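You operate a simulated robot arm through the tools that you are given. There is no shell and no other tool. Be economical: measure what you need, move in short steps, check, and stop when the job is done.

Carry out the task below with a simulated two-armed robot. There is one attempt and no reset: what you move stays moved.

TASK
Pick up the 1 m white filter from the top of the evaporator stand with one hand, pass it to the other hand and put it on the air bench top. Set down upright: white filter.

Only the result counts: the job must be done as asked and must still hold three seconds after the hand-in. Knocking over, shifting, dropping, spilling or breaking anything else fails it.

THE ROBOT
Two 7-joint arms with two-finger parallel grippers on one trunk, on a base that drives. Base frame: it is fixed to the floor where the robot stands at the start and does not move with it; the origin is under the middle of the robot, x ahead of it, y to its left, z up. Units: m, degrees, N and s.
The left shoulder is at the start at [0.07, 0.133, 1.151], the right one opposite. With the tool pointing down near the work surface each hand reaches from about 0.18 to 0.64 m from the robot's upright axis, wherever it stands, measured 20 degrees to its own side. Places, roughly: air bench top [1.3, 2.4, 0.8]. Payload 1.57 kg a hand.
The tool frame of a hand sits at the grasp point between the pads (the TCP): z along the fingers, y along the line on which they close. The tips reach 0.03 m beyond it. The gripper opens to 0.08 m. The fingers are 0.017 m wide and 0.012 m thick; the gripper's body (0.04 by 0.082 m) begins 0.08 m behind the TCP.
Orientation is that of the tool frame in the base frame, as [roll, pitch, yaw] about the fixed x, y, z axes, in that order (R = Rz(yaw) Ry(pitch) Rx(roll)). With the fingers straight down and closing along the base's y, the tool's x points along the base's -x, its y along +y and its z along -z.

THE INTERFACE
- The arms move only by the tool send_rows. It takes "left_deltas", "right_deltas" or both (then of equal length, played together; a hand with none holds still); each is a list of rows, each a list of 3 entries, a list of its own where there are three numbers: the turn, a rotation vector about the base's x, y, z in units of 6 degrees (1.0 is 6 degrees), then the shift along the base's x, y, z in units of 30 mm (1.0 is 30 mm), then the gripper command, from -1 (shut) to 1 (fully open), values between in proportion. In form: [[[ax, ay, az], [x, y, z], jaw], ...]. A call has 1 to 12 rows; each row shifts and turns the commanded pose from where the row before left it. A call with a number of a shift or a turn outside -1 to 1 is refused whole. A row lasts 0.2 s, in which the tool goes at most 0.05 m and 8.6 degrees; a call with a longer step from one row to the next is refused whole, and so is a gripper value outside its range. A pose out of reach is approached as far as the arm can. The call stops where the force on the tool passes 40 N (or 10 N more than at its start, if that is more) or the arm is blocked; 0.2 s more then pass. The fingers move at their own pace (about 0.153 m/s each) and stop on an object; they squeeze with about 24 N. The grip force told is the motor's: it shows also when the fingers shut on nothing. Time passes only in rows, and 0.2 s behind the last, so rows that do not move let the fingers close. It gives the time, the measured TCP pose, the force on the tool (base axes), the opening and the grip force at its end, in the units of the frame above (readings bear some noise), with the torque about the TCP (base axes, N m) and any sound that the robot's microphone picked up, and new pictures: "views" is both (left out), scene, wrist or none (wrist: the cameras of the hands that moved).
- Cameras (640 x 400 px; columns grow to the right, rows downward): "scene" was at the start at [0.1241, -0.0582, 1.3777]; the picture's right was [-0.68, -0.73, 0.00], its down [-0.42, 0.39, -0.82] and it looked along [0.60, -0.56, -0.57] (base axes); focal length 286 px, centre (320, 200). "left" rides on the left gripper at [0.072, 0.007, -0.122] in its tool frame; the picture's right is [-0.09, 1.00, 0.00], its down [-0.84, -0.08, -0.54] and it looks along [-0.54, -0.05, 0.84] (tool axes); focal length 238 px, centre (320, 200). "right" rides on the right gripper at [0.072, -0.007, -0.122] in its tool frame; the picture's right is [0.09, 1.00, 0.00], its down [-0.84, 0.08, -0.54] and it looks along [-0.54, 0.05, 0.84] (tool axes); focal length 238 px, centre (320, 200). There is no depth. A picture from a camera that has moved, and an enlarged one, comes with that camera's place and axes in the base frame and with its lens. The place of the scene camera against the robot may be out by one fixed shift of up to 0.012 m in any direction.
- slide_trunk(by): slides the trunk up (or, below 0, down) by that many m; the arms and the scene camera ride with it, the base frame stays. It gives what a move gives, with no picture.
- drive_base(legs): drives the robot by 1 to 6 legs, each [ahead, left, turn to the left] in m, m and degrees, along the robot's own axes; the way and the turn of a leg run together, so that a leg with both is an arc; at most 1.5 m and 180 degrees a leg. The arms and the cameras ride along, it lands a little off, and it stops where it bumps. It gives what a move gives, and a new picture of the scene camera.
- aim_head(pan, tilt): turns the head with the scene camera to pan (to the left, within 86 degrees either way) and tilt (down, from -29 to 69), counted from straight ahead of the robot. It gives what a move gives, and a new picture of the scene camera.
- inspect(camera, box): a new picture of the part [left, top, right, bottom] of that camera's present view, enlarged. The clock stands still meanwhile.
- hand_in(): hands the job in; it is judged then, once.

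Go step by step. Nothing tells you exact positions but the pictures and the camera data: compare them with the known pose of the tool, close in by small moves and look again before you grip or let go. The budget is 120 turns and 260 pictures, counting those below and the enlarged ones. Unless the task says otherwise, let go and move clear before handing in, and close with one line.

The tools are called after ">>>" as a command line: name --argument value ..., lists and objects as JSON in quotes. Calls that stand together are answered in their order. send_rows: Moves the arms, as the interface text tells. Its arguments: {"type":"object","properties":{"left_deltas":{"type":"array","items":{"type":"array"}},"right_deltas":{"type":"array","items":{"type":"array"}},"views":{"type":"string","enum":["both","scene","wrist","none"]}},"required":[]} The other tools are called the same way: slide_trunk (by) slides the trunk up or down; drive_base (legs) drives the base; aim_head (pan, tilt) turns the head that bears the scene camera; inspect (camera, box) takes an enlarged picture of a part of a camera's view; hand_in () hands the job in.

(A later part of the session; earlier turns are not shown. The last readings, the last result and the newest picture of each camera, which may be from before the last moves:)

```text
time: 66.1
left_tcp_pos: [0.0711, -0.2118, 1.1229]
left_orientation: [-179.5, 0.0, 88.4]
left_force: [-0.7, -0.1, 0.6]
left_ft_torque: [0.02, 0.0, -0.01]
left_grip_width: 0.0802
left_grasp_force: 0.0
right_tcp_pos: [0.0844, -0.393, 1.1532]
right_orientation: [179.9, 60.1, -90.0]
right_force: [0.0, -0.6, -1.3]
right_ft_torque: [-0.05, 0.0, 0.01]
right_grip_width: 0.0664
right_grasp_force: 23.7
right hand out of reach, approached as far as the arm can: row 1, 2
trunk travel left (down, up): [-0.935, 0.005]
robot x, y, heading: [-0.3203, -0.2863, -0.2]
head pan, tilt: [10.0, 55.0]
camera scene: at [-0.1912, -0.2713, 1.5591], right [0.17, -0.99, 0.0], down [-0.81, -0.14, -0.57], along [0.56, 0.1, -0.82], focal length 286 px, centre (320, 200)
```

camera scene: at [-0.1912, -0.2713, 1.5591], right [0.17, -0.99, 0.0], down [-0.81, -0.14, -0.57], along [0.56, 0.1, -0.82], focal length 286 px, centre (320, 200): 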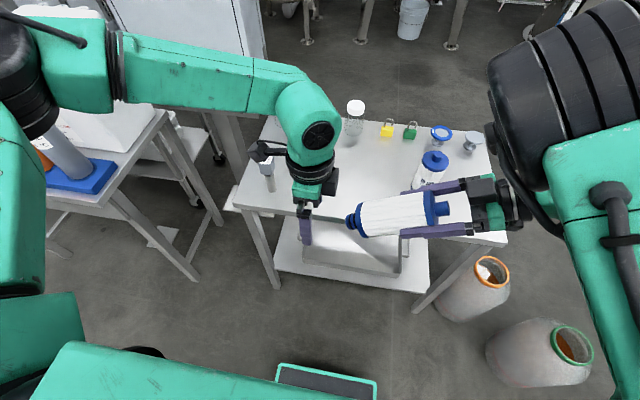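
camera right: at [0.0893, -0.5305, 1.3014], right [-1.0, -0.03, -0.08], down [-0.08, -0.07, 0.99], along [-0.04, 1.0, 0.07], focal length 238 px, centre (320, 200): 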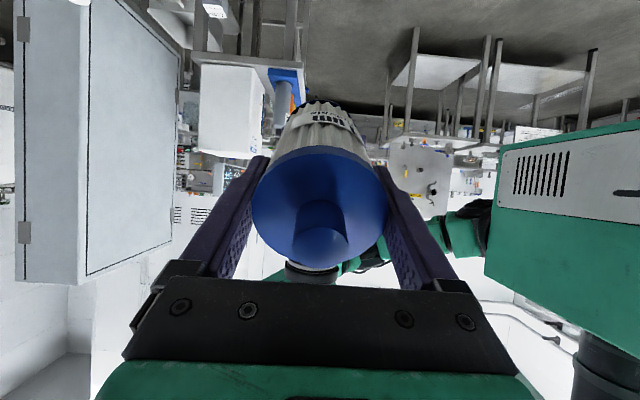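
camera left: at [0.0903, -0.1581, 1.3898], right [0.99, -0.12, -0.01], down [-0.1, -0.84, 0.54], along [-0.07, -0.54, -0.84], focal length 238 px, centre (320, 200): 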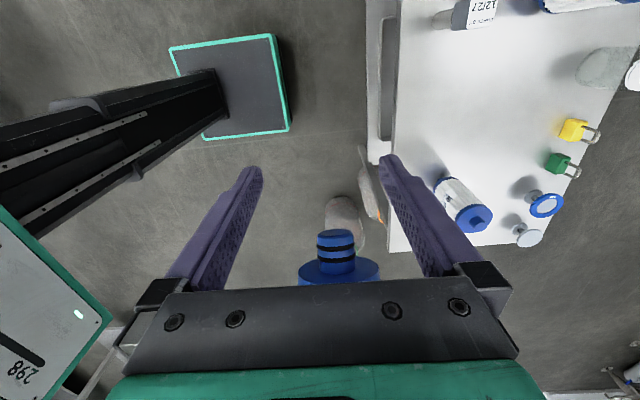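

Both arms look folded near their elbow limits, so I back the base another 0.12 m and extend both hands forward.

>>> drive_base --legs '[[-0.12, 0, 0]]'

>>> send_rows --left_deltas '[[[0, 0, 0], [0.8, 0, 0], 1], [[0, 0, 0], [0.8, 0, 0], 1], [[0, 0, 0], [0.8, 0, 0], 1], [[0, 0, 0], [0.8, 0, 0], 1], [[0, 0, 0], [0, -0.7, 0], 1], [[0, 0, 0], [0, -0.7, 0], 1], [[0, 0, 0], [0, 0, 0], 1]]' --right_deltas '[[[0, 0, 0], [0.8, 0, 0], -1], [[0, 0, 0], [0.8, 0, 0], -1], [[0, 0, 0], [0.8, 0, 0], -1], [[0, 0, 0], [0.8, 0, 0], -1], [[0, 0, 0], [0, 0, 0], -1], [[0, 0, 0], [0, 0, 0], -1], [[0, 0, 0], [0, 0, 0], -1]]' --views "scene"

```text
time: 67.4
left_tcp_pos: [-0.0449, -0.2128, 1.1209]
left_orientation: [-179.4, -0.1, 88.4]
left_force: [1.0, 0.3, -0.4]
left_ft_torque: [-0.02, 0.02, 0.01]
left_grip_width: 0.0798
left_grasp_force: 0.1
right_tcp_pos: [-0.0313, -0.3914, 1.1519]
right_orientation: [179.5, 60.0, -90.5]
right_force: [0.2, -0.2, -1.6]
right_ft_torque: [-0.08, 0.01, 0.03]
right_grip_width: 0.0666
right_grasp_force: 24.0
trunk travel left (down, up): [-0.935, 0.005]
robot x, y, heading: [-0.4437, -0.2838, -0.2]
head pan, tilt: [10.0, 55.0]
camera scene: at [-0.3053, -0.271, 1.5586], right [0.17, -0.99, 0.0], down [-0.81, -0.14, -0.57], along [0.56, 0.1, -0.82], focal length 286 px, centre (320, 200)
```

scene: 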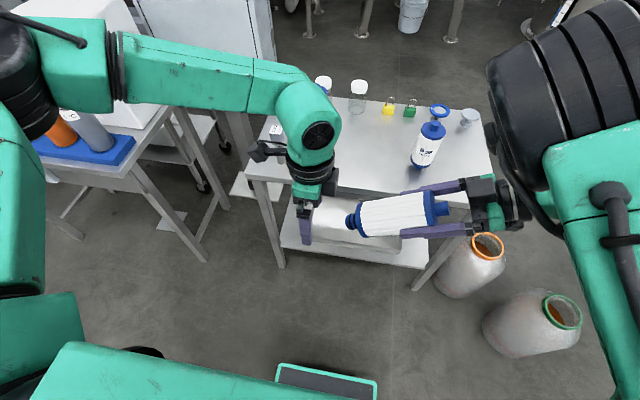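

```text
time: 69.0
left_tcp_pos: [0.002, -0.1924, 1.1475]
left_orientation: [-179.7, 0.1, 88.5]
left_force: [-0.2, 0.1, 0.3]
left_ft_torque: [-0.01, 0.05, 0.0]
left_grip_width: 0.08
left_grasp_force: 0.0
left hand out of reach, approached as far as the arm can: row 1, 2, 3, 4, 5, 6
right_tcp_pos: [0.06, -0.3926, 1.1538]
right_orientation: [180.0, 60.1, -90.1]
right_force: [0.2, 0.1, -1.7]
right_ft_torque: [-0.1, 0.02, 0.03]
right_grip_width: 0.0664
right_grasp_force: 23.9
trunk travel left (down, up): [-0.935, 0.005]
robot x, y, heading: [-0.4401, -0.2807, -0.4]
head pan, tilt: [10.0, 55.0]
camera scene: at [-0.3108, -0.2707, 1.5591], right [0.17, -0.99, 0.0], down [-0.81, -0.14, -0.57], along [0.56, 0.1, -0.82], focal length 286 px, centre (320, 200)
```

scene: 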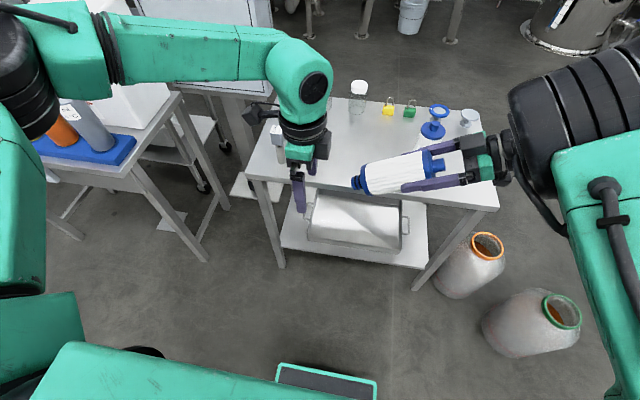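

The right hand extends freely at this reach. I test moving the right hand inward here, and yaw the left hand partly back while moving it inward.

>>> send_rows --left_deltas '[[[0, 0, 1], [0, 0, 0], 1], [[0, 0, 1], [0, 0, 0], 1], [[0, 0, 1], [0, 0, 0], 1], [[0, 0, 1], [0, 0, 0], 1], [[0, 0, 1], [0, 0, 0], 1], [[0, 0, 0], [0.5, 0, 0], 1], [[0, 0, 0], [0.5, 0, 0], 1]]' --right_deltas '[[[0, 0, 0], [0, 0.5, 0], -1], [[0, 0, 0], [0, 0.5, 0], -1], [[0, 0, 0], [0, 0.5, 0], -1], [[0, 0, 0], [0, 0, 0], -1], [[0, 0, 0], [0, 0, 0], -1], [[0, 0, 0], [0, 0, 0], -1], [[0, 0, 0], [0, 0, 0], -1]]' --views "scene"

```text
time: 70.6
left_tcp_pos: [0.0209, -0.179, 1.1515]
left_orientation: [-179.5, 0.0, 118.6]
left_force: [0.1, 0.4, -0.6]
left_ft_torque: [0.0, 0.0, 0.0]
left_grip_width: 0.08
left_grasp_force: 0.0
left hand out of reach, approached as far as the arm can: row 6, 7
right_tcp_pos: [0.0608, -0.3474, 1.1527]
right_orientation: [179.9, 60.1, -90.1]
right_force: [-0.8, -0.1, -1.4]
right_ft_torque: [-0.05, -0.01, -0.01]
right_grip_width: 0.0662
right_grasp_force: 24.0
trunk travel left (down, up): [-0.935, 0.005]
robot x, y, heading: [-0.4413, -0.283, -0.5]
head pan, tilt: [10.0, 55.0]
camera scene: at [-0.3103, -0.2705, 1.559], right [0.17, -0.99, 0.0], down [-0.81, -0.14, -0.57], along [0.56, 0.1, -0.82], focal length 286 px, centre (320, 200)
```

scene: 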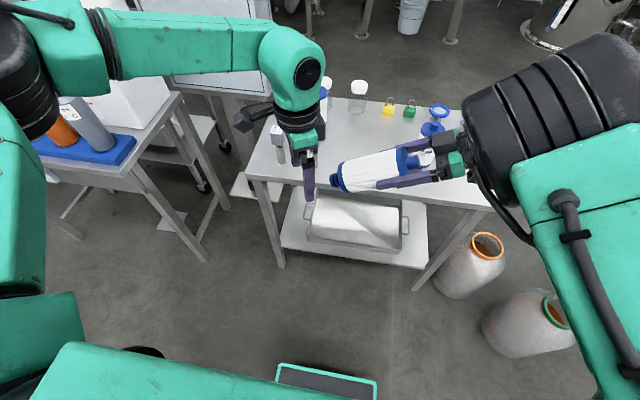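

The right hand now moves inward freely; the left is the limited one. I turn the left hand back to closing along x and slightly outward, and align the right hand in x and z with it.

>>> send_rows --left_deltas '[[[0, 0, -1], [0, 0.7, 0], 1], [[0, 0, -1], [0, 0.7, 0], 1], [[0, 0, -1], [0, 0, 0], 1], [[0, 0, -1], [0, 0, 0], 1], [[0, 0, -1], [0, 0, 0], 1], [[0, 0, 0], [0, 0, 0], 1]]' --right_deltas '[[[0, 0, 0], [0, 0, 0], -1], [[0, 0, 0], [0, 0, 0], -1], [[0, 0, 0], [-0.3, 0.2, 0.3], -1], [[0, 0, 0], [-0.3, 0.3, 0.3], -1], [[0, 0, 0], [-0.3, 0.3, 0.3], -1], [[0, 0, 0], [0, 0.2, 0.2], -1]]' --views "both"

```text
time: 72.0
left_tcp_pos: [0.0218, -0.1382, 1.152]
left_orientation: [-179.7, 0.0, 88.3]
left_force: [-0.4, -0.1, -0.6]
left_ft_torque: [0.02, 0.01, 0.01]
left_grip_width: 0.08
left_grasp_force: 0.0
right_tcp_pos: [0.0584, -0.3496, 1.1831]
right_orientation: [179.8, 60.2, -90.1]
right_force: [0.4, 0.0, -2.0]
right_ft_torque: [-0.05, 0.01, 0.01]
right_grip_width: 0.0666
right_grasp_force: 23.9
right hand out of reach, approached as far as the arm can: row 3, 4, 5, 6
trunk travel left (down, up): [-0.935, 0.005]
robot x, y, heading: [-0.4419, -0.284, -0.3]
head pan, tilt: [10.0, 55.0]
camera scene: at [-0.3107, -0.2706, 1.5591], right [0.17, -0.99, 0.0], down [-0.81, -0.14, -0.57], along [0.56, 0.1, -0.82], focal length 286 px, centre (320, 200)
camera right: at [0.0646, -0.4917, 1.1808], right [-1.0, -0.05, -0.08], down [-0.08, -0.05, 1.0], along [-0.05, 1.0, 0.05], focal length 238 px, centre (320, 200)
camera left: at [0.0309, -0.0654, 1.275], right [0.99, -0.12, -0.01], down [-0.1, -0.83, 0.54], along [-0.07, -0.54, -0.84], focal length 238 px, centre (320, 200)
```

scene: 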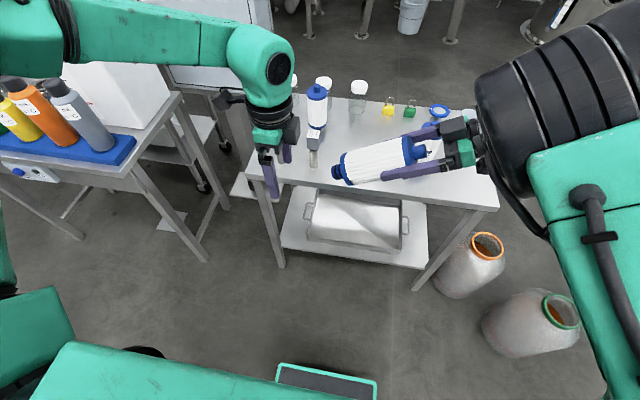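
right: 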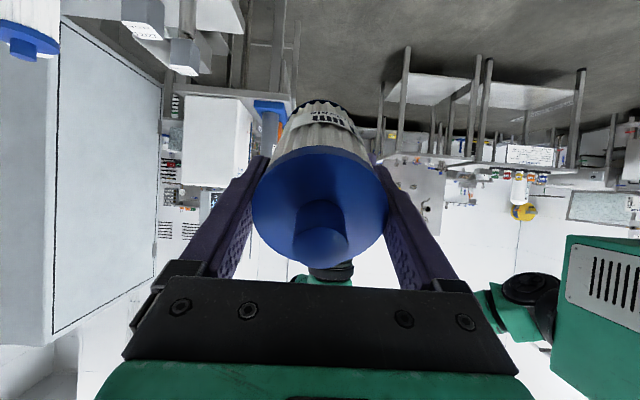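
left: 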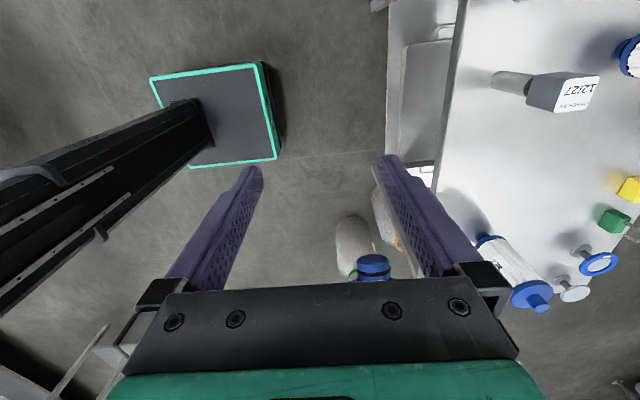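

Moving forward frees the right arm. I tilt the left hand about 42° and reduce the right tilt to about 40°, with both a little farther forward, to find a common meeting point.

>>> send_rows --left_deltas '[[[-1, 0, 0], [0.2, 0, 0], 1], [[-1, 0, 0], [0.2, 0, 0], 1], [[-1, 0, 0], [0.2, 0, 0], 1], [[-1, 0, 0], [0.2, 0, 0], 1], [[-1, 0, 0], [0.3, 0, 0], 1], [[-1, 0, 0], [0.3, 0, 0], 1], [[-1, 0, 0], [0.3, 0, 0], 1], [[0, 0, 0], [0, -0.5, 0], 1], [[0, 0, 0], [0, 0, 0], 1]]' --right_deltas '[[[0, 0, 0], [0.4, 0, 0], -1], [[-0.7, 0, 0], [0.4, 0, 0], -1], [[-0.7, 0, 0], [0.4, 0, 0], -1], [[-0.7, 0, 0], [0, 0, 0], -1], [[-0.7, 0, 0], [0, 0, 0], -1], [[-0.5, 0, 0], [0, 0, 0], -1], [[0, 0, 0], [0, 0.4, 0], -1], [[0, 0, 0], [0, 0.4, 0], -1], [[0, 0, 0], [0, 0, 0], -1]]' --views "scene"

```text
time: 74.0
left_tcp_pos: [0.0717, -0.1538, 1.1516]
left_orientation: [179.0, 42.0, 87.9]
left_force: [0.0, -1.0, -0.9]
left_ft_torque: [-0.02, -0.01, 0.0]
left_grip_width: 0.08
left_grasp_force: 0.1
right_tcp_pos: [0.1103, -0.3399, 1.1821]
right_orientation: [179.9, 40.3, -90.0]
right_force: [0.5, 0.3, -2.1]
right_ft_torque: [-0.03, -0.03, -0.01]
right_grip_width: 0.0667
right_grasp_force: 24.3
right hand out of reach, approached as far as the arm can: row 6, 7, 8
trunk travel left (down, up): [-0.935, 0.005]
robot x, y, heading: [-0.4413, -0.2849, -0.3]
head pan, tilt: [10.0, 55.0]
camera scene: at [-0.3111, -0.2713, 1.5591], right [0.17, -0.99, 0.0], down [-0.81, -0.14, -0.57], along [0.57, 0.1, -0.82], focal length 286 px, centre (320, 200)
```

scene: 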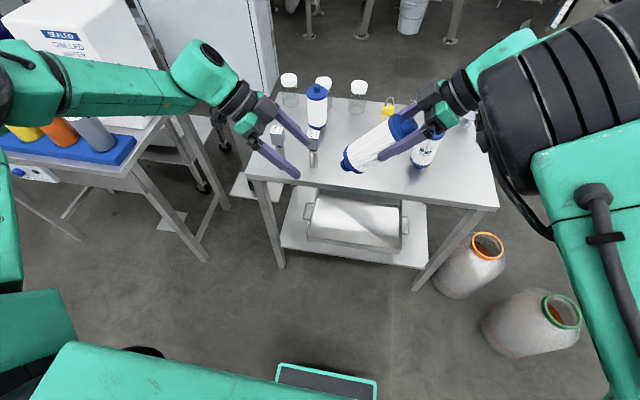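

Both hands now have room. The filter body centre is near [0.110, -0.295, 1.129]; I align the left hand in x and z and look.

>>> send_rows --left_deltas '[[[0, 0, 0], [0.6, 0, -0.4], 1], [[0, 0, 0], [0.6, -0.5, -0.35], 1], [[0, 0, 0], [0, 0, 0], 1], [[0, 0, 0], [0, 0, 0], 1]]' --views "both"

>>> inspect --camera "scene" --box '[200, 40, 520, 240]'

```text
time: 75.0
left_tcp_pos: [0.091, -0.1592, 1.1378]
left_orientation: [178.9, 41.9, 87.9]
left_force: [0.3, -0.1, -0.5]
left_ft_torque: [-0.01, 0.02, 0.0]
left_grip_width: 0.0799
left_grasp_force: 0.1
left hand out of reach, approached as far as the arm can: row 2
right_tcp_pos: [0.1109, -0.339, 1.1803]
right_orientation: [180.0, 40.2, -90.0]
right_force: [0.9, -0.2, -1.8]
right_ft_torque: [-0.07, -0.02, 0.0]
right_grip_width: 0.0664
right_grasp_force: 24.1
trunk travel left (down, up): [-0.935, 0.005]
robot x, y, heading: [-0.4449, -0.2852, -0.3]
head pan, tilt: [10.0, 55.0]
camera scene: at [-0.3104, -0.2706, 1.5591], right [0.17, -0.99, 0.0], down [-0.81, -0.14, -0.57], along [0.56, 0.1, -0.82], focal length 286 px, centre (320, 200)
camera left: at [0.1015, -0.0248, 1.1813], right [0.99, -0.09, 0.07], down [-0.1, -0.26, 0.96], along [-0.07, -0.96, -0.26], focal length 238 px, centre (320, 200)
```

scene: 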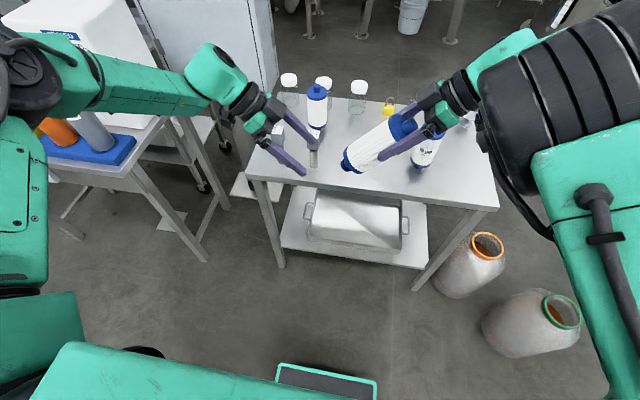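
left: 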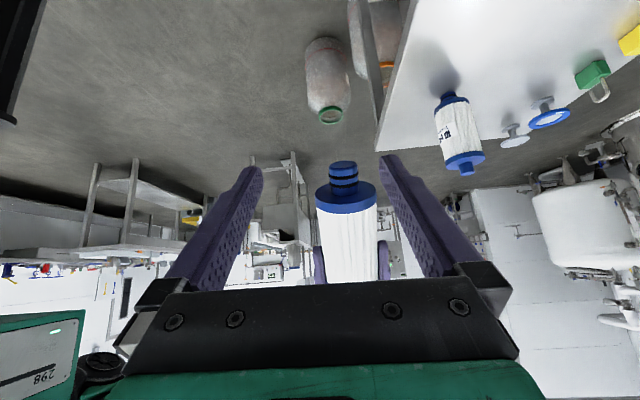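

```text
2.00 times, centred on (360, 140) of scene
camera zoom: at [-0.3104, -0.2706, 1.5591], right [0.17, -0.99, 0.0], down [-0.81, -0.14, -0.57], along [0.56, 0.1, -0.82], focal length 571 px, centre (240, 320)
```

zoom: 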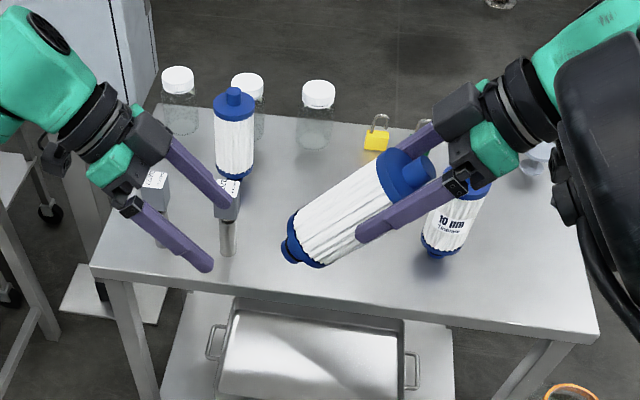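

The left hand is at its forward limit here. I bring both to x of about 0.08 and advance the left hand inward.

>>> send_rows --left_deltas '[[[0, 0, 0], [-0.4, 0, 0], 1], [[0, 0, 0], [0, -0.5, 0], 1], [[0, 0, 0], [0, -0.5, 0], 1], [[0, 0, 0], [0, 0, 0], 1]]' --right_deltas '[[[0, 0, 0], [-0.5, 0, 0], -1], [[0, 0, 0], [-0.5, 0, 0], -1], [[0, 0, 0], [0, 0, 0], -1], [[0, 0, 0], [0, 0, 0], -1]]' --views "none"

```text
time: 76.0
left_tcp_pos: [0.0802, -0.1898, 1.1389]
left_orientation: [178.9, 42.0, 87.9]
left_force: [0.2, 0.6, 0.3]
left_ft_torque: [-0.02, -0.02, -0.03]
left_grip_width: 0.0801
left_grasp_force: 0.2
right_tcp_pos: [0.0975, -0.3554, 1.1835]
right_orientation: [179.9, 40.4, -90.0]
right_force: [0.5, 0.3, -2.2]
right_ft_torque: [-0.03, -0.02, 0.0]
right_grip_width: 0.0664
right_grasp_force: 23.7
right hand out of reach, approached as far as the arm can: row 1, 2
trunk travel left (down, up): [-0.935, 0.005]
robot x, y, heading: [-0.4412, -0.2862, -0.3]
head pan, tilt: [10.0, 55.0]
```

>>> send_rows --left_deltas '[[[0, 0, 0], [0, -0.5, 0], 1], [[0, 0, 0], [0, -0.5, 0], 1], [[0, 0, 0], [0.3, 0, 0], 1], [[0, 0, 0], [0.3, 0, 0], 1], [[0, 0, 0], [0, 0, 0], 1]]' --views "wrist"

```text
time: 77.2
left_tcp_pos: [0.0796, -0.2122, 1.1481]
left_orientation: [178.7, 42.0, 87.9]
left_force: [-0.2, 0.3, -0.1]
left_ft_torque: [0.01, -0.01, 0.0]
left_grip_width: 0.0801
left_grasp_force: 0.1
left hand out of reach, approached as far as the arm can: row 2, 3, 4
right_tcp_pos: [0.0969, -0.3553, 1.1814]
right_orientation: [179.9, 40.3, -90.0]
right_force: [-0.5, 0.5, -2.4]
right_ft_torque: [-0.05, -0.02, -0.01]
right_grip_width: 0.0663
right_grasp_force: 24.2
trunk travel left (down, up): [-0.935, 0.005]
robot x, y, heading: [-0.4428, -0.2817, -0.4]
head pan, tilt: [10.0, 55.0]
camera left: at [0.0891, -0.0763, 1.1914], right [0.99, -0.09, 0.08], down [-0.1, -0.26, 0.96], along [-0.07, -0.96, -0.27], focal length 238 px, centre (320, 200)
```

left: 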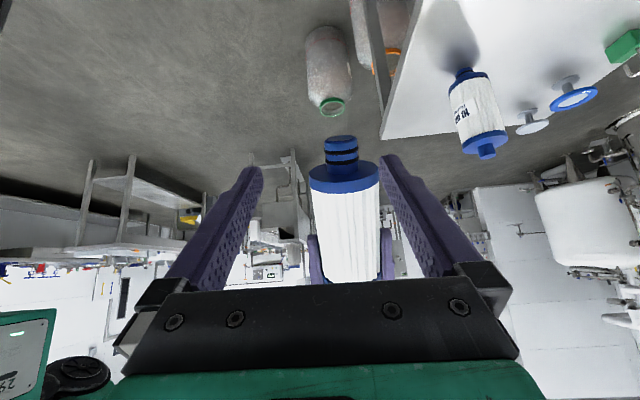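

The left limit eases with height, so I raise both hands by 0.13 m, then advance the left one again.

>>> send_rows --left_deltas '[[[0, 0, 0], [0, 0, 0.9], 1], [[0, 0, 0], [0, 0, 0.9], 1], [[0, 0, 0], [0, 0, 0.9], 1], [[0, 0, 0], [0, 0, 0.9], 1], [[0, 0, 0], [0, 0, 0.7], 1], [[0, 0, 0], [0.3, -0.4, 0], 1], [[0, 0, 0], [0.3, -0.4, 0], 1], [[0, 0, 0], [0, 0, 0], 1]]' --right_deltas '[[[0, 0, 0], [0.2, 0, 0.9], -1], [[0, 0, 0], [0.2, 0, 0.9], -1], [[0, 0, 0], [0.1, 0, 0.9], -1], [[0, 0, 0], [0, 0, 0.9], -1], [[0, 0, 0], [0, 0, 0.7], -1], [[0, 0, 0], [0, 0, 0], -1], [[0, 0, 0], [0, 0, 0], -1], [[0, 0, 0], [0, 0, 0], -1]]' --views "scene"

```text
time: 79.0
left_tcp_pos: [0.0975, -0.2362, 1.2775]
left_orientation: [178.9, 41.9, 88.0]
left_force: [0.2, 0.8, 0.6]
left_ft_torque: [0.01, -0.03, 0.03]
left_grip_width: 0.0803
left_grasp_force: 0.1
right_tcp_pos: [0.1118, -0.3547, 1.3117]
right_orientation: [-179.9, 40.3, -90.0]
right_force: [0.1, 0.0, -1.5]
right_ft_torque: [-0.05, 0.0, 0.02]
right_grip_width: 0.0667
right_grasp_force: 23.9
trunk travel left (down, up): [-0.935, 0.005]
robot x, y, heading: [-0.444, -0.2851, -0.1]
head pan, tilt: [10.0, 55.0]
camera scene: at [-0.3114, -0.2706, 1.5592], right [0.17, -0.99, 0.0], down [-0.81, -0.14, -0.57], along [0.57, 0.1, -0.82], focal length 286 px, centre (320, 200)
```

scene: 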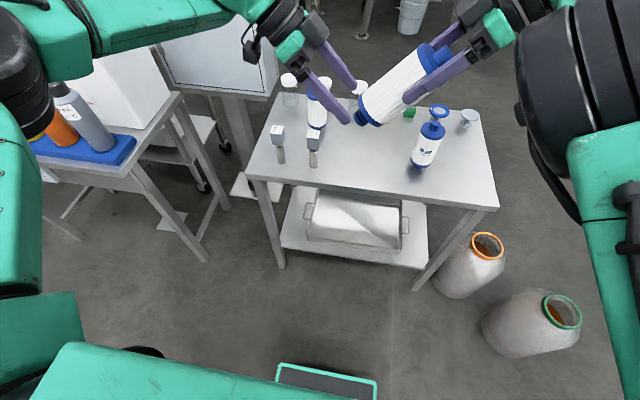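

No limits now. I align x with the filter first (+0.014) and look through the left wrist camera.

>>> send_rows --left_deltas '[[[0, 0, 0], [0.48, 0, 0], 1], [[0, 0, 0], [0, 0, 0], 1]]' --views "wrist"

>>> inspect --camera "scene" --box '[240, 0, 520, 175]'

```text
time: 79.6
left_tcp_pos: [0.1021, -0.2311, 1.2774]
left_orientation: [178.8, 42.0, 87.9]
left_force: [0.0, -0.8, 0.7]
left_ft_torque: [-0.02, -0.01, -0.05]
left_grip_width: 0.0799
left_grasp_force: 0.0
left hand out of reach, approached as far as the arm can: row 1
right_tcp_pos: [0.1139, -0.3556, 1.3118]
right_orientation: [-180.0, 40.3, -89.9]
right_force: [-0.2, -0.2, -1.9]
right_ft_torque: [-0.03, -0.02, 0.0]
right_grip_width: 0.0665
right_grasp_force: 24.3
trunk travel left (down, up): [-0.935, 0.005]
robot x, y, heading: [-0.4419, -0.2859, -0.4]
head pan, tilt: [10.0, 55.0]
camera left: at [0.1118, -0.0954, 1.3203], right [0.99, -0.09, 0.08], down [-0.1, -0.26, 0.96], along [-0.07, -0.96, -0.26], focal length 238 px, centre (320, 200)
```

left: 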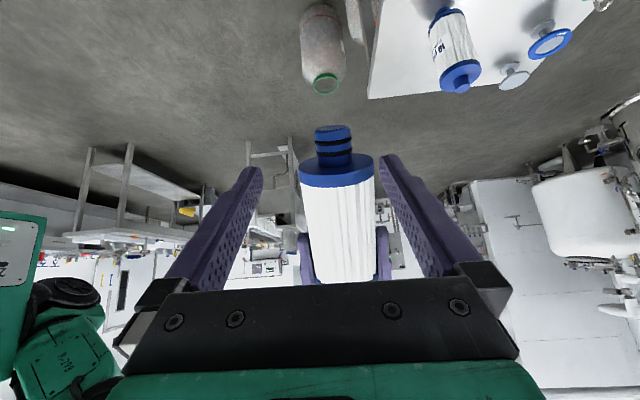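

```text
2.29 times, centred on (380, 88) of scene
camera zoom: at [-0.3105, -0.2707, 1.5591], right [0.17, -0.99, 0.0], down [-0.81, -0.14, -0.57], along [0.56, 0.1, -0.82], focal length 653 px, centre (183, 457)
```

zoom: 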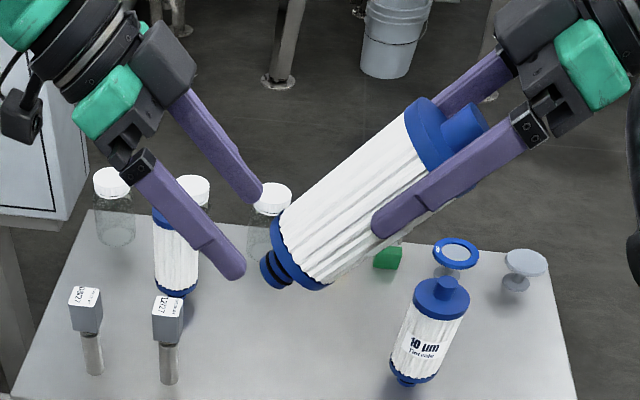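

I bring the right hand to x of about 0.099, the left to 0.097, and then advance the left.

>>> send_rows --left_deltas '[[[0, 0, 0], [-0.17, 0, 0.4], 1], [[0, 0, 0], [0, 0, 0.4], 1], [[0, 0, 0], [0, 0, 0], 1]]' --right_deltas '[[[0, 0, 0], [-0.25, 0, 0.4], -1], [[0, 0, 0], [-0.25, 0, 0.4], -1], [[0, 0, 0], [0, 0, 0], -1]]' --views "wrist"

```text
time: 80.4
left_tcp_pos: [0.098, -0.231, 1.3006]
left_orientation: [179.0, 42.0, 88.0]
left_force: [0.4, 0.0, -0.2]
left_ft_torque: [-0.01, -0.01, -0.01]
left_grip_width: 0.0799
left_grasp_force: 0.0
right_tcp_pos: [0.1008, -0.3589, 1.3327]
right_orientation: [179.6, 40.6, -90.7]
right_force: [0.2, -0.4, -2.6]
right_ft_torque: [-0.07, -0.05, 0.01]
right_grip_width: 0.0663
right_grasp_force: 24.6
trunk travel left (down, up): [-0.935, 0.005]
robot x, y, heading: [-0.4432, -0.2827, -0.0]
head pan, tilt: [10.0, 55.0]
camera right: at [0.1057, -0.4926, 1.3786], right [-1.0, -0.06, -0.05], down [-0.07, 0.28, 0.96], along [-0.04, 0.96, -0.29], focal length 238 px, centre (320, 200)
camera left: at [0.1074, -0.0956, 1.3441], right [0.99, -0.09, 0.07], down [-0.1, -0.26, 0.96], along [-0.07, -0.96, -0.26], focal length 238 px, centre (320, 200)
```

right: 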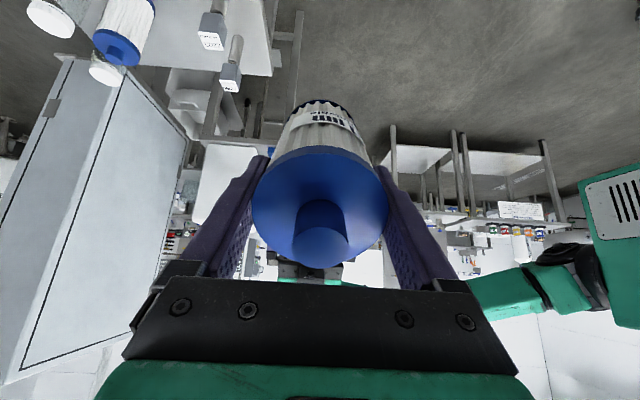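
left: 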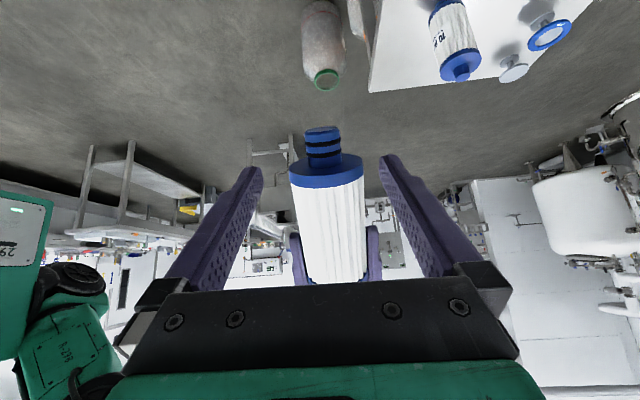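

The filter is centred between the left fingers. I advance the left hand to the body.

>>> send_rows --left_deltas '[[[0, 0, 0], [0.03, -0.7, -0.17], 1], [[0, 0, 0], [0.03, -0.7, -0.17], 1], [[0, 0, 0], [0.03, -0.7, -0.17], 1], [[0, 0, 0], [0.03, -0.65, -0.17], 1], [[0, 0, 0], [0, 0, 0], 1]]' --views "both"

>>> inspect --camera "scene" --box '[240, 0, 520, 175]'

```text
time: 81.6
left_tcp_pos: [0.067, -0.288, 1.2789]
left_orientation: [178.8, 41.7, 88.2]
left_force: [30.7, 13.4, -19.2]
left_ft_torque: [0.75, 0.28, 1.33]
left_grip_width: 0.0802
left_grasp_force: 0.4
left hand out of reach, approached as far as the arm can: row 1, 2, 3, 4
right_tcp_pos: [0.099, -0.3585, 1.3371]
right_orientation: [179.7, 40.9, -90.4]
right_force: [-31.0, -12.8, 18.0]
right_ft_torque: [-0.2, 2.07, 1.21]
right_grip_width: 0.08
right_grasp_force: 24.0
trunk travel left (down, up): [-0.935, 0.005]
robot x, y, heading: [-0.4439, -0.2856, -0.4]
head pan, tilt: [10.0, 55.0]
camera scene: at [-0.3108, -0.271, 1.5591], right [0.17, -0.99, 0.0], down [-0.81, -0.14, -0.57], along [0.56, 0.1, -0.82], focal length 286 px, centre (320, 200)
camera left: at [0.0765, -0.1527, 1.3224], right [0.99, -0.09, 0.08], down [-0.1, -0.26, 0.96], along [-0.06, -0.96, -0.27], focal length 238 px, centre (320, 200)
```

scene: 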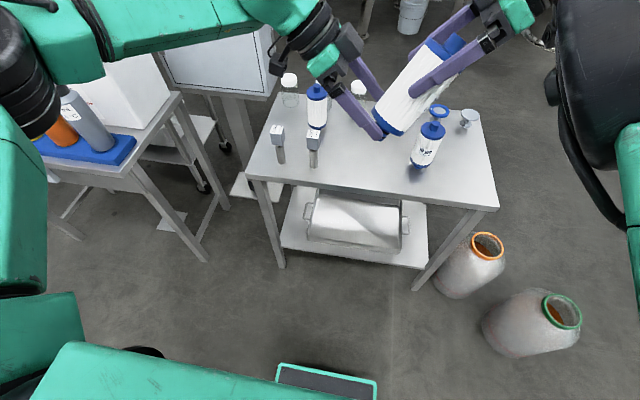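
left: 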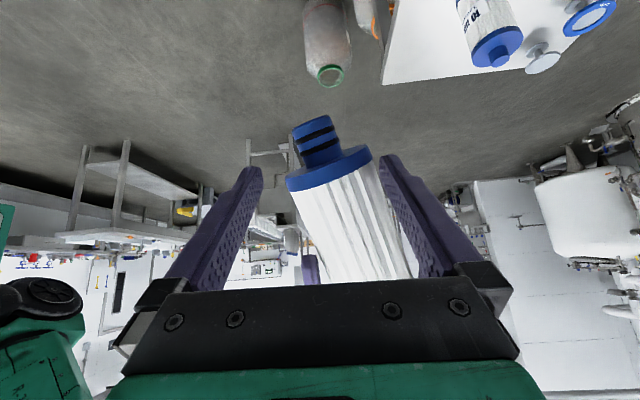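

```text
2.29 times, centred on (380, 88) of scene
camera zoom: at [-0.3108, -0.271, 1.5591], right [0.17, -0.99, 0.0], down [-0.81, -0.14, -0.57], along [0.56, 0.1, -0.82], focal length 653 px, centre (183, 457)
```

zoom: 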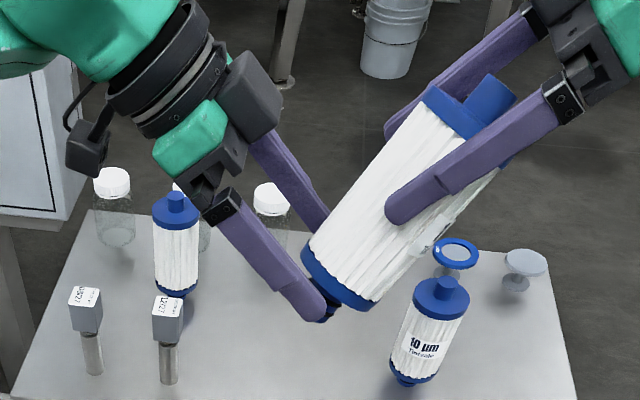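

The left hand slid sideways at its limit and has skewed the filter in the right grip; both hands still confine it. I secure it right away by closing the left gripper, without moving.

>>> send_rows --left_deltas '[[[0, 0, 0], [0, 0, 0], 0.4], [[0, 0, 0], [0, 0, 0], -0.2], [[0, 0, 0], [0, 0, 0], -1], [[0, 0, 0], [0, 0, 0], -1]]' --views "both"

>>> inspect --camera "scene" --box '[240, 0, 520, 175]'

```text
time: 82.2
left_tcp_pos: [0.0694, -0.2871, 1.2791]
left_orientation: [178.4, 41.6, 88.2]
left_force: [-0.2, 0.1, 0.0]
left_ft_torque: [-0.02, 0.02, 0.0]
left_grip_width: 0.0321
left_grasp_force: 0.3
right_tcp_pos: [0.0969, -0.3586, 1.3378]
right_orientation: [179.2, 41.2, -90.6]
right_force: [-1.0, -0.2, -0.7]
right_ft_torque: [-0.02, 0.0, -0.01]
right_grip_width: 0.0
right_grasp_force: 21.3
trunk travel left (down, up): [-0.935, 0.005]
robot x, y, heading: [-0.4432, -0.2833, -0.2]
head pan, tilt: [10.0, 55.0]
stopped in row 2 (left hand): the force on the tool passed its limit (the readings are from after the stop); the commanded pose is now the measured one
camera scene: at [-0.311, -0.2705, 1.5592], right [0.17, -0.99, 0.0], down [-0.81, -0.14, -0.57], along [0.56, 0.1, -0.82], focal length 286 px, centre (320, 200)
camera left: at [0.0772, -0.1518, 1.3229], right [0.99, -0.08, 0.08], down [-0.1, -0.26, 0.96], along [-0.06, -0.96, -0.27], focal length 238 px, centre (320, 200)
```

scene: 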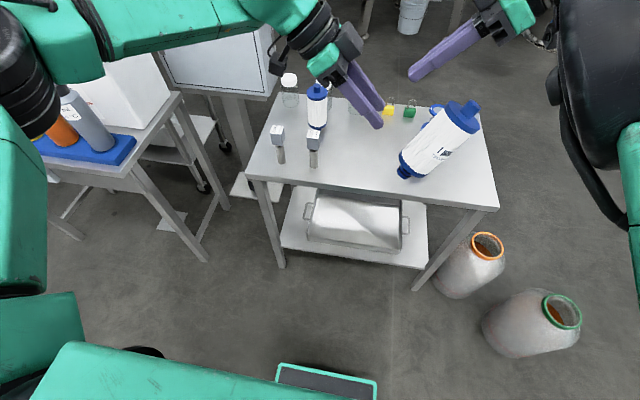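
left: 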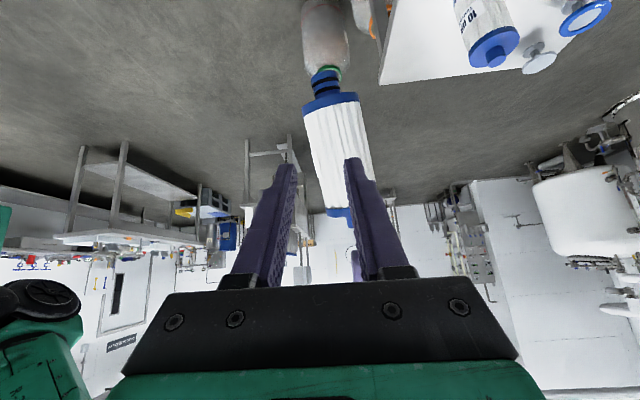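

```text
2.29 times, centred on (380, 88) of scene
camera zoom: at [-0.311, -0.2705, 1.5592], right [0.17, -0.99, 0.0], down [-0.81, -0.14, -0.57], along [0.56, 0.1, -0.82], focal length 653 px, centre (183, 457)
```

zoom: 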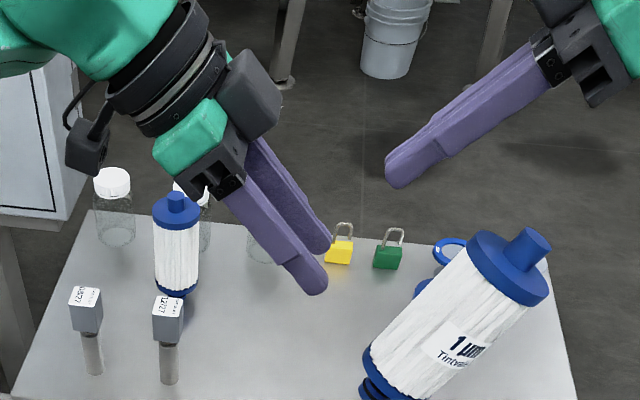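

The filter has slipped out of both grips and is falling. I let time pass with no motion and see where it lands.

>>> send_rows --left_deltas '[[[0, 0, 0], [0, 0, 0], 1], [[0, 0, 0], [0, 0, 0], 1], [[0, 0, 0], [0, 0, 0], 1], [[0, 0, 0], [0, 0, 0], 1], [[0, 0, 0], [0, 0, 0], 1], [[0, 0, 0], [0, 0, 0], 1]]' --views "both"

```text
time: 83.5
left_tcp_pos: [0.07, -0.2864, 1.279]
left_orientation: [178.3, 41.7, 88.2]
left_force: [0.6, 0.5, 0.5]
left_ft_torque: [-0.04, 0.01, 0.01]
left_grip_width: 0.0801
left_grasp_force: 0.1
right_tcp_pos: [0.0964, -0.3572, 1.3372]
right_orientation: [179.2, 41.2, -90.6]
right_force: [0.1, 0.0, 0.5]
right_ft_torque: [-0.01, 0.01, 0.0]
right_grip_width: 0.0
right_grasp_force: 21.5
trunk travel left (down, up): [-0.935, 0.005]
robot x, y, heading: [-0.441, -0.2818, -0.1]
head pan, tilt: [10.0, 55.0]
camera scene: at [-0.3111, -0.2708, 1.5591], right [0.17, -0.99, 0.0], down [-0.81, -0.14, -0.57], along [0.57, 0.1, -0.82], focal length 286 px, centre (320, 200)
camera left: at [0.0773, -0.1518, 1.3229], right [0.99, -0.08, 0.08], down [-0.1, -0.26, 0.96], along [-0.06, -0.96, -0.27], focal length 238 px, centre (320, 200)
```

scene: 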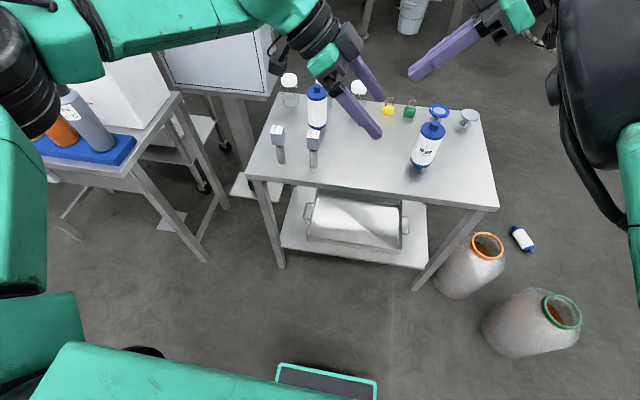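
left: 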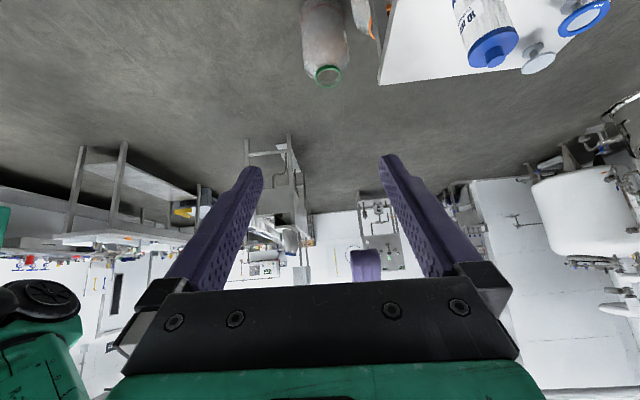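

The filter lies on the floor past the orange carafe; everything else looks unmoved. I look closely for damage.

>>> inspect --camera "scene" --box '[420, 190, 600, 340]'

```text
2.67 times, centred on (510, 265) of scene
camera zoom: at [-0.3111, -0.2708, 1.5591], right [0.17, -0.99, 0.0], down [-0.81, -0.14, -0.57], along [0.57, 0.1, -0.82], focal length 761 px, centre (-187, 27)
```

zoom: 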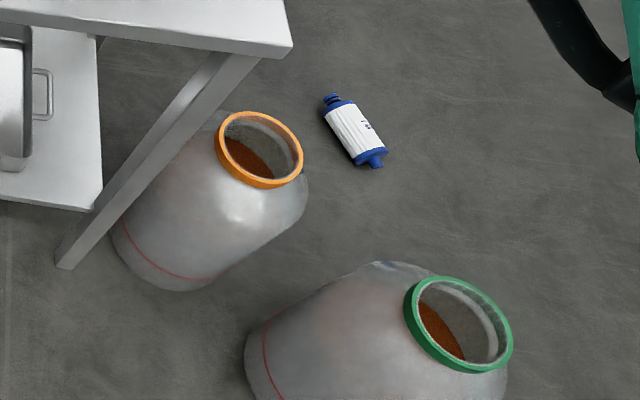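

The filter is intact on the floor at about [0.67, -1.33], lying with its knob toward [-0.92, -0.40], and nothing else moved. I will pick it up across its body with the right hand and pass it to the left, which will grip the cap. First I test the handover poses with empty hands.

>>> send_rows --right_deltas '[[[0.5, 0, 0], [-0.4, -0.1, -0.5], -1], [[0.5, 0, 0], [-0.4, -0.1, -0.5], -1], [[0.5, 0, 0], [-0.4, -0.1, -0.5], -1], [[0.5, 0, 0], [-0.4, -0.1, -0.5], -1], [[0.5, 0, 0], [-0.4, -0.1, -0.5], -1], [[0.5, 0, 0], [-0.4, -0.1, -0.5], -1], [[0, 0, 0], [0, 0, 0], -1], [[0, 0, 0], [0, 0, 0], -1], [[0, 0, 0], [0, 0, 0], -1], [[0, 0, 0], [0, 0, 0], -1]]' --left_deltas '[[[-0.2, 0, 0], [-0.3, 0, 0.3], 1], [[-0.2, 0, 0], [-0.3, 0, 0.3], 1], [[-0.2, 0, 0], [-0.3, 0, 0.2], 1], [[-0.2, 0, 0], [-0.3, 0, 0.2], 1], [[-0.3, 0, 0], [-0.3, 0, 0.2], 1], [[-0.3, 0, 0], [-0.3, 0, 0], 1], [[0, 0, 0], [0, -0.5, 0], 1], [[0, 0, 0], [0, -0.5, 0], 1], [[0, 0, 0], [0, -0.5, 0], 1], [[0, 0, 0], [0, 0, 0], 1]]' --views "scene"

```text
time: 85.8
left_tcp_pos: [0.0161, -0.3314, 1.3142]
left_orientation: [177.9, 50.1, 87.9]
left_force: [0.8, 0.1, 0.4]
left_ft_torque: [0.0, -0.03, 0.01]
left_grip_width: 0.0798
left_grasp_force: 0.1
right_tcp_pos: [0.0256, -0.375, 1.2455]
right_orientation: [178.8, 59.0, -90.6]
right_force: [-0.3, -0.7, 0.2]
right_ft_torque: [-0.03, 0.01, 0.0]
right_grip_width: 0.0
right_grasp_force: 21.6
trunk travel left (down, up): [-0.935, 0.005]
robot x, y, heading: [-0.4391, -0.2849, -0.2]
head pan, tilt: [10.0, 55.0]
camera scene: at [-0.3108, -0.2702, 1.5591], right [0.17, -0.99, 0.0], down [-0.81, -0.14, -0.57], along [0.56, 0.1, -0.82], focal length 286 px, centre (320, 200)
```

scene: 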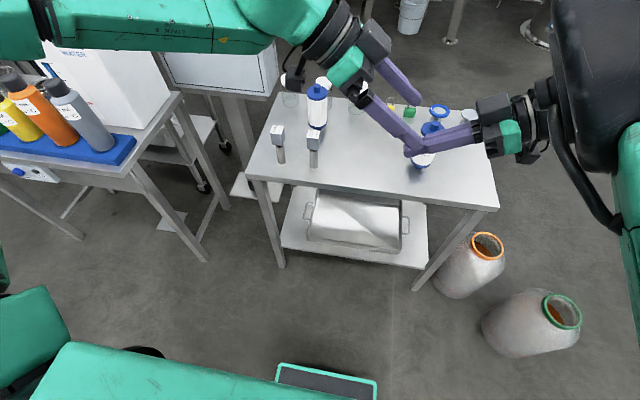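

Both poses are reachable without any limit complaint, so the handover will work there. Now I retract the left hand, bring the right hand tool-down, and then drive around to the filter.

>>> send_rows --left_deltas '[[[0, 0, 0], [0, 0.5, 0.2], 1], [[0, 0, 0], [0, 0.8, 0.2], 1], [[0, 0, 0], [0, 0.9, 0], 1], [[0, 0, 0], [0, 0.9, 0], 1], [[0, 0, 0], [0, 0.9, 0], 1], [[0, 0, 0], [0, 0.9, 0], 1], [[0, 0, 0], [0, 0, 0], 1], [[0, 0, 0], [0, 0, 0], 1], [[0, 0, 0], [0, 0, 0], 1], [[0, 0, 0], [0, 0, 0], 1], [[0, 0, 0], [0, 0, 0], 1]]' --right_deltas '[[[0, 0, 0], [0, -0.5, 0], 1], [[-1, 0, 0], [0, -0.7, 0], 1], [[-1, 0, 0], [0, -0.8, 0], 1], [[-1, 0, 0], [0, -0.8, 0], 1], [[-1, 0, 0], [0, -0.8, 0], 1], [[-1, 0, 0], [0, -0.8, 0], 1], [[-1, 0, 0], [0, 0, 0], 1], [[-1, 0, 0], [0, 0, 0], 1], [[-1, 0, 0], [0, 0, 0], 1], [[-1, 0, 0], [0, 0, 0], 1], [[-0.85, 0, 0], [0, 0, 0], 1]]' --views "scene"

```text
time: 88.2
left_tcp_pos: [0.0151, -0.1851, 1.3262]
left_orientation: [177.9, 50.1, 87.8]
left_force: [-0.3, 0.2, -1.3]
left_ft_torque: [-0.01, -0.01, -0.03]
left_grip_width: 0.08
left_grasp_force: 0.0
right_tcp_pos: [0.0247, -0.515, 1.2462]
right_orientation: [179.4, 1.2, -91.5]
right_force: [-0.2, -0.8, -0.8]
right_ft_torque: [0.03, 0.01, -0.03]
right_grip_width: 0.0801
right_grasp_force: 0.0
trunk travel left (down, up): [-0.935, 0.005]
robot x, y, heading: [-0.4466, -0.2848, -0.4]
head pan, tilt: [10.0, 55.0]
camera scene: at [-0.3114, -0.2704, 1.5591], right [0.17, -0.99, 0.0], down [-0.81, -0.14, -0.57], along [0.57, 0.1, -0.82], focal length 286 px, centre (320, 200)
```

scene: 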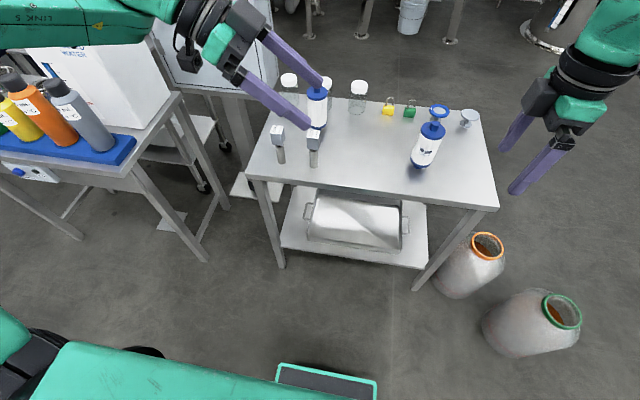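

Both hands are in good positions. I drive right along the free floor, then look before continuing.

>>> aim_head --pan -75 --tilt 40

```text
time: 89.7
left_tcp_pos: [0.016, -0.1858, 1.3268]
left_orientation: [178.0, 50.0, 87.9]
left_force: [-0.5, 0.8, 0.1]
left_ft_torque: [-0.02, 0.01, 0.01]
left_grip_width: 0.0797
left_grasp_force: 0.0
right_tcp_pos: [0.0251, -0.512, 1.2482]
right_orientation: [179.5, 1.5, -91.1]
right_force: [-0.1, -0.7, -0.3]
right_ft_torque: [0.0, 0.0, -0.01]
right_grip_width: 0.0801
right_grasp_force: 0.0
trunk travel left (down, up): [-0.935, 0.005]
robot x, y, heading: [-0.4441, -0.2851, -0.2]
head pan, tilt: [-75.0, 40.0]
camera scene: at [-0.3605, -0.3652, 1.5798], right [-0.97, -0.26, 0.0], down [-0.16, 0.62, -0.77], along [0.2, -0.74, -0.64], focal length 286 px, centre (320, 200)
```

scene: 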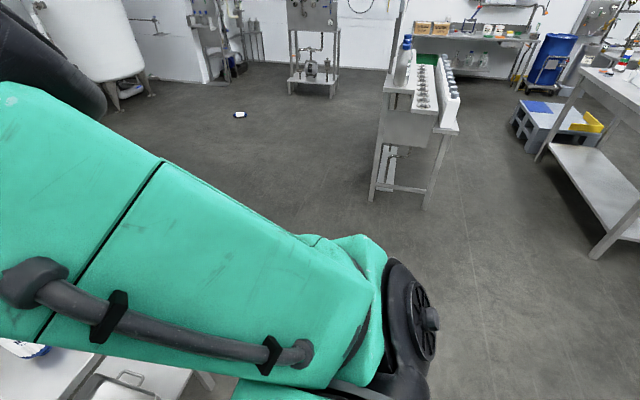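

The filter seems to have rolled farther away. I take a closer look.

>>> inspect --camera "scene" --box '[200, 80, 280, 130]'

>>> send_rows --left_deltas '[[[0, 0, 0], [0, 0, 0], 1], [[0, 0, 0], [0, 0, 0], 1], [[0, 0, 0], [0, 0, 0], 1], [[0, 0, 0], [0, 0, 0], 1], [[0, 0, 0], [0, 0, 0], 1], [[0, 0, 0], [0, 0, 0], 1], [[0, 0, 0], [0, 0, 0], 1], [[0, 0, 0], [0, 0, 0], 1]]' --views "scene"

```text
8.00 times, centred on (240, 105) of scene
camera zoom: at [-0.3605, -0.3652, 1.5798], right [-0.97, -0.26, 0.0], down [-0.16, 0.62, -0.77], along [0.2, -0.74, -0.64], focal length 2284 px, centre (960, 960)
```

zoom: 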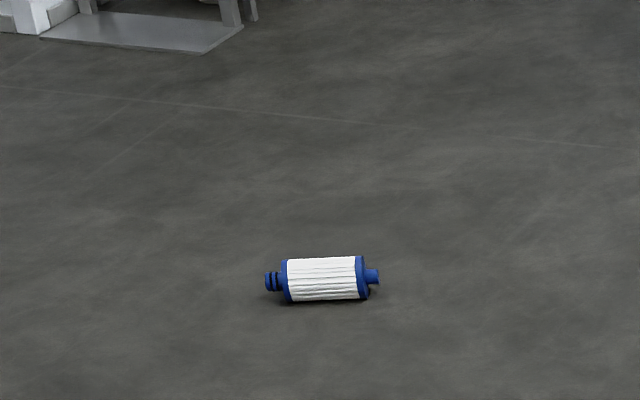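

```text
time: 91.5
left_tcp_pos: [0.0161, -0.1855, 1.3276]
left_orientation: [177.9, 50.1, 87.9]
left_force: [0.2, 0.5, 0.2]
left_ft_torque: [-0.02, 0.01, -0.03]
left_grip_width: 0.0799
left_grasp_force: 0.0
right_tcp_pos: [0.0257, -0.5127, 1.2485]
right_orientation: [179.5, 1.5, -91.3]
right_force: [-1.6, -0.3, 0.0]
right_ft_torque: [0.02, 0.0, 0.01]
right_grip_width: 0.08
right_grasp_force: 0.0
trunk travel left (down, up): [-0.935, 0.005]
robot x, y, heading: [-0.4435, -0.2874, -0.2]
head pan, tilt: [-75.0, 40.0]
camera scene: at [-0.3606, -0.3652, 1.5798], right [-0.97, -0.25, 0.0], down [-0.16, 0.62, -0.77], along [0.19, -0.74, -0.64], focal length 286 px, centre (320, 200)
```

scene: 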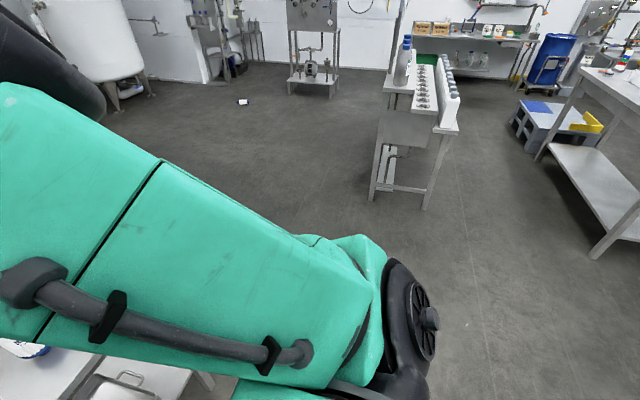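

It is still slowly rolling away across the open floor. I follow it: right past the carafes, ahead, then turn to face it.

>>> drive_base --legs '[[0, -1.47, 0], [1.45, 0, 0], [0, 0, -75]]'

>>> aim_head --pan 0 --tilt 25

```text
time: 108.9
left_tcp_pos: [1.2183, -2.1792, 1.3265]
left_orientation: [177.9, 50.1, 12.2]
left_force: [0.4, 0.0, -0.8]
left_ft_torque: [0.0, -0.02, -0.02]
left_grip_width: 0.08
left_grasp_force: 0.1
right_tcp_pos: [0.9035, -2.268, 1.2477]
right_orientation: [179.3, 1.5, -166.9]
right_force: [0.9, 0.3, 0.5]
right_ft_torque: [0.05, 0.02, -0.02]
right_grip_width: 0.0802
right_grasp_force: 0.0
trunk travel left (down, up): [-0.935, 0.005]
robot x, y, heading: [1.0062, -1.7564, -76.0]
head pan, tilt: [-75.0, 40.0]
camera scene: at [0.9557, -1.8479, 1.5799], right [-0.49, 0.87, 0.0], down [0.56, 0.31, -0.77], along [-0.67, -0.37, -0.64], focal length 286 px, centre (320, 200)
```

scene: 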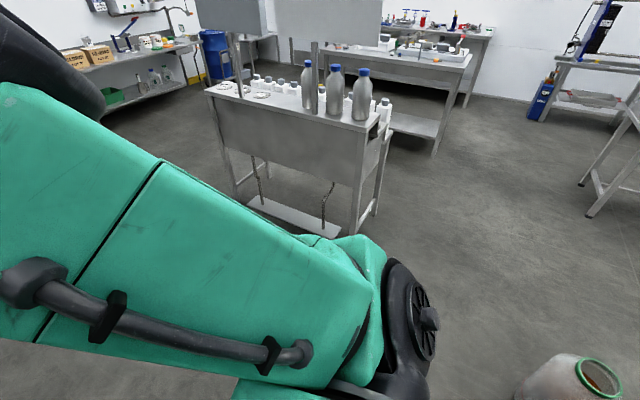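

```text
time: 110.4
left_tcp_pos: [1.2168, -2.179, 1.326]
left_orientation: [177.9, 50.0, 12.3]
left_force: [-0.6, 1.3, -0.2]
left_ft_torque: [0.0, 0.0, 0.02]
left_grip_width: 0.0796
left_grasp_force: 0.1
right_tcp_pos: [0.903, -2.269, 1.2481]
right_orientation: [179.4, 1.8, -167.0]
right_force: [-0.4, 0.5, -0.6]
right_ft_torque: [-0.01, 0.01, 0.0]
right_grip_width: 0.0801
right_grasp_force: 0.0
trunk travel left (down, up): [-0.935, 0.005]
robot x, y, heading: [1.0096, -1.7643, -75.6]
head pan, tilt: [0.0, 25.0]
camera scene: at [1.0518, -1.8961, 1.6031], right [-0.97, -0.24, 0.0], down [-0.1, 0.41, -0.91], along [0.22, -0.88, -0.42], focal length 286 px, centre (320, 200)
```

scene: 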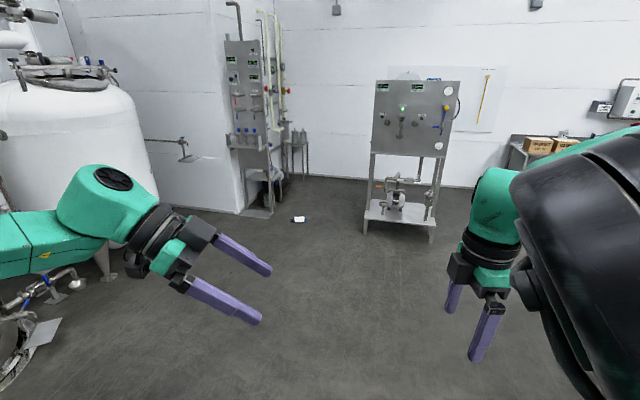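

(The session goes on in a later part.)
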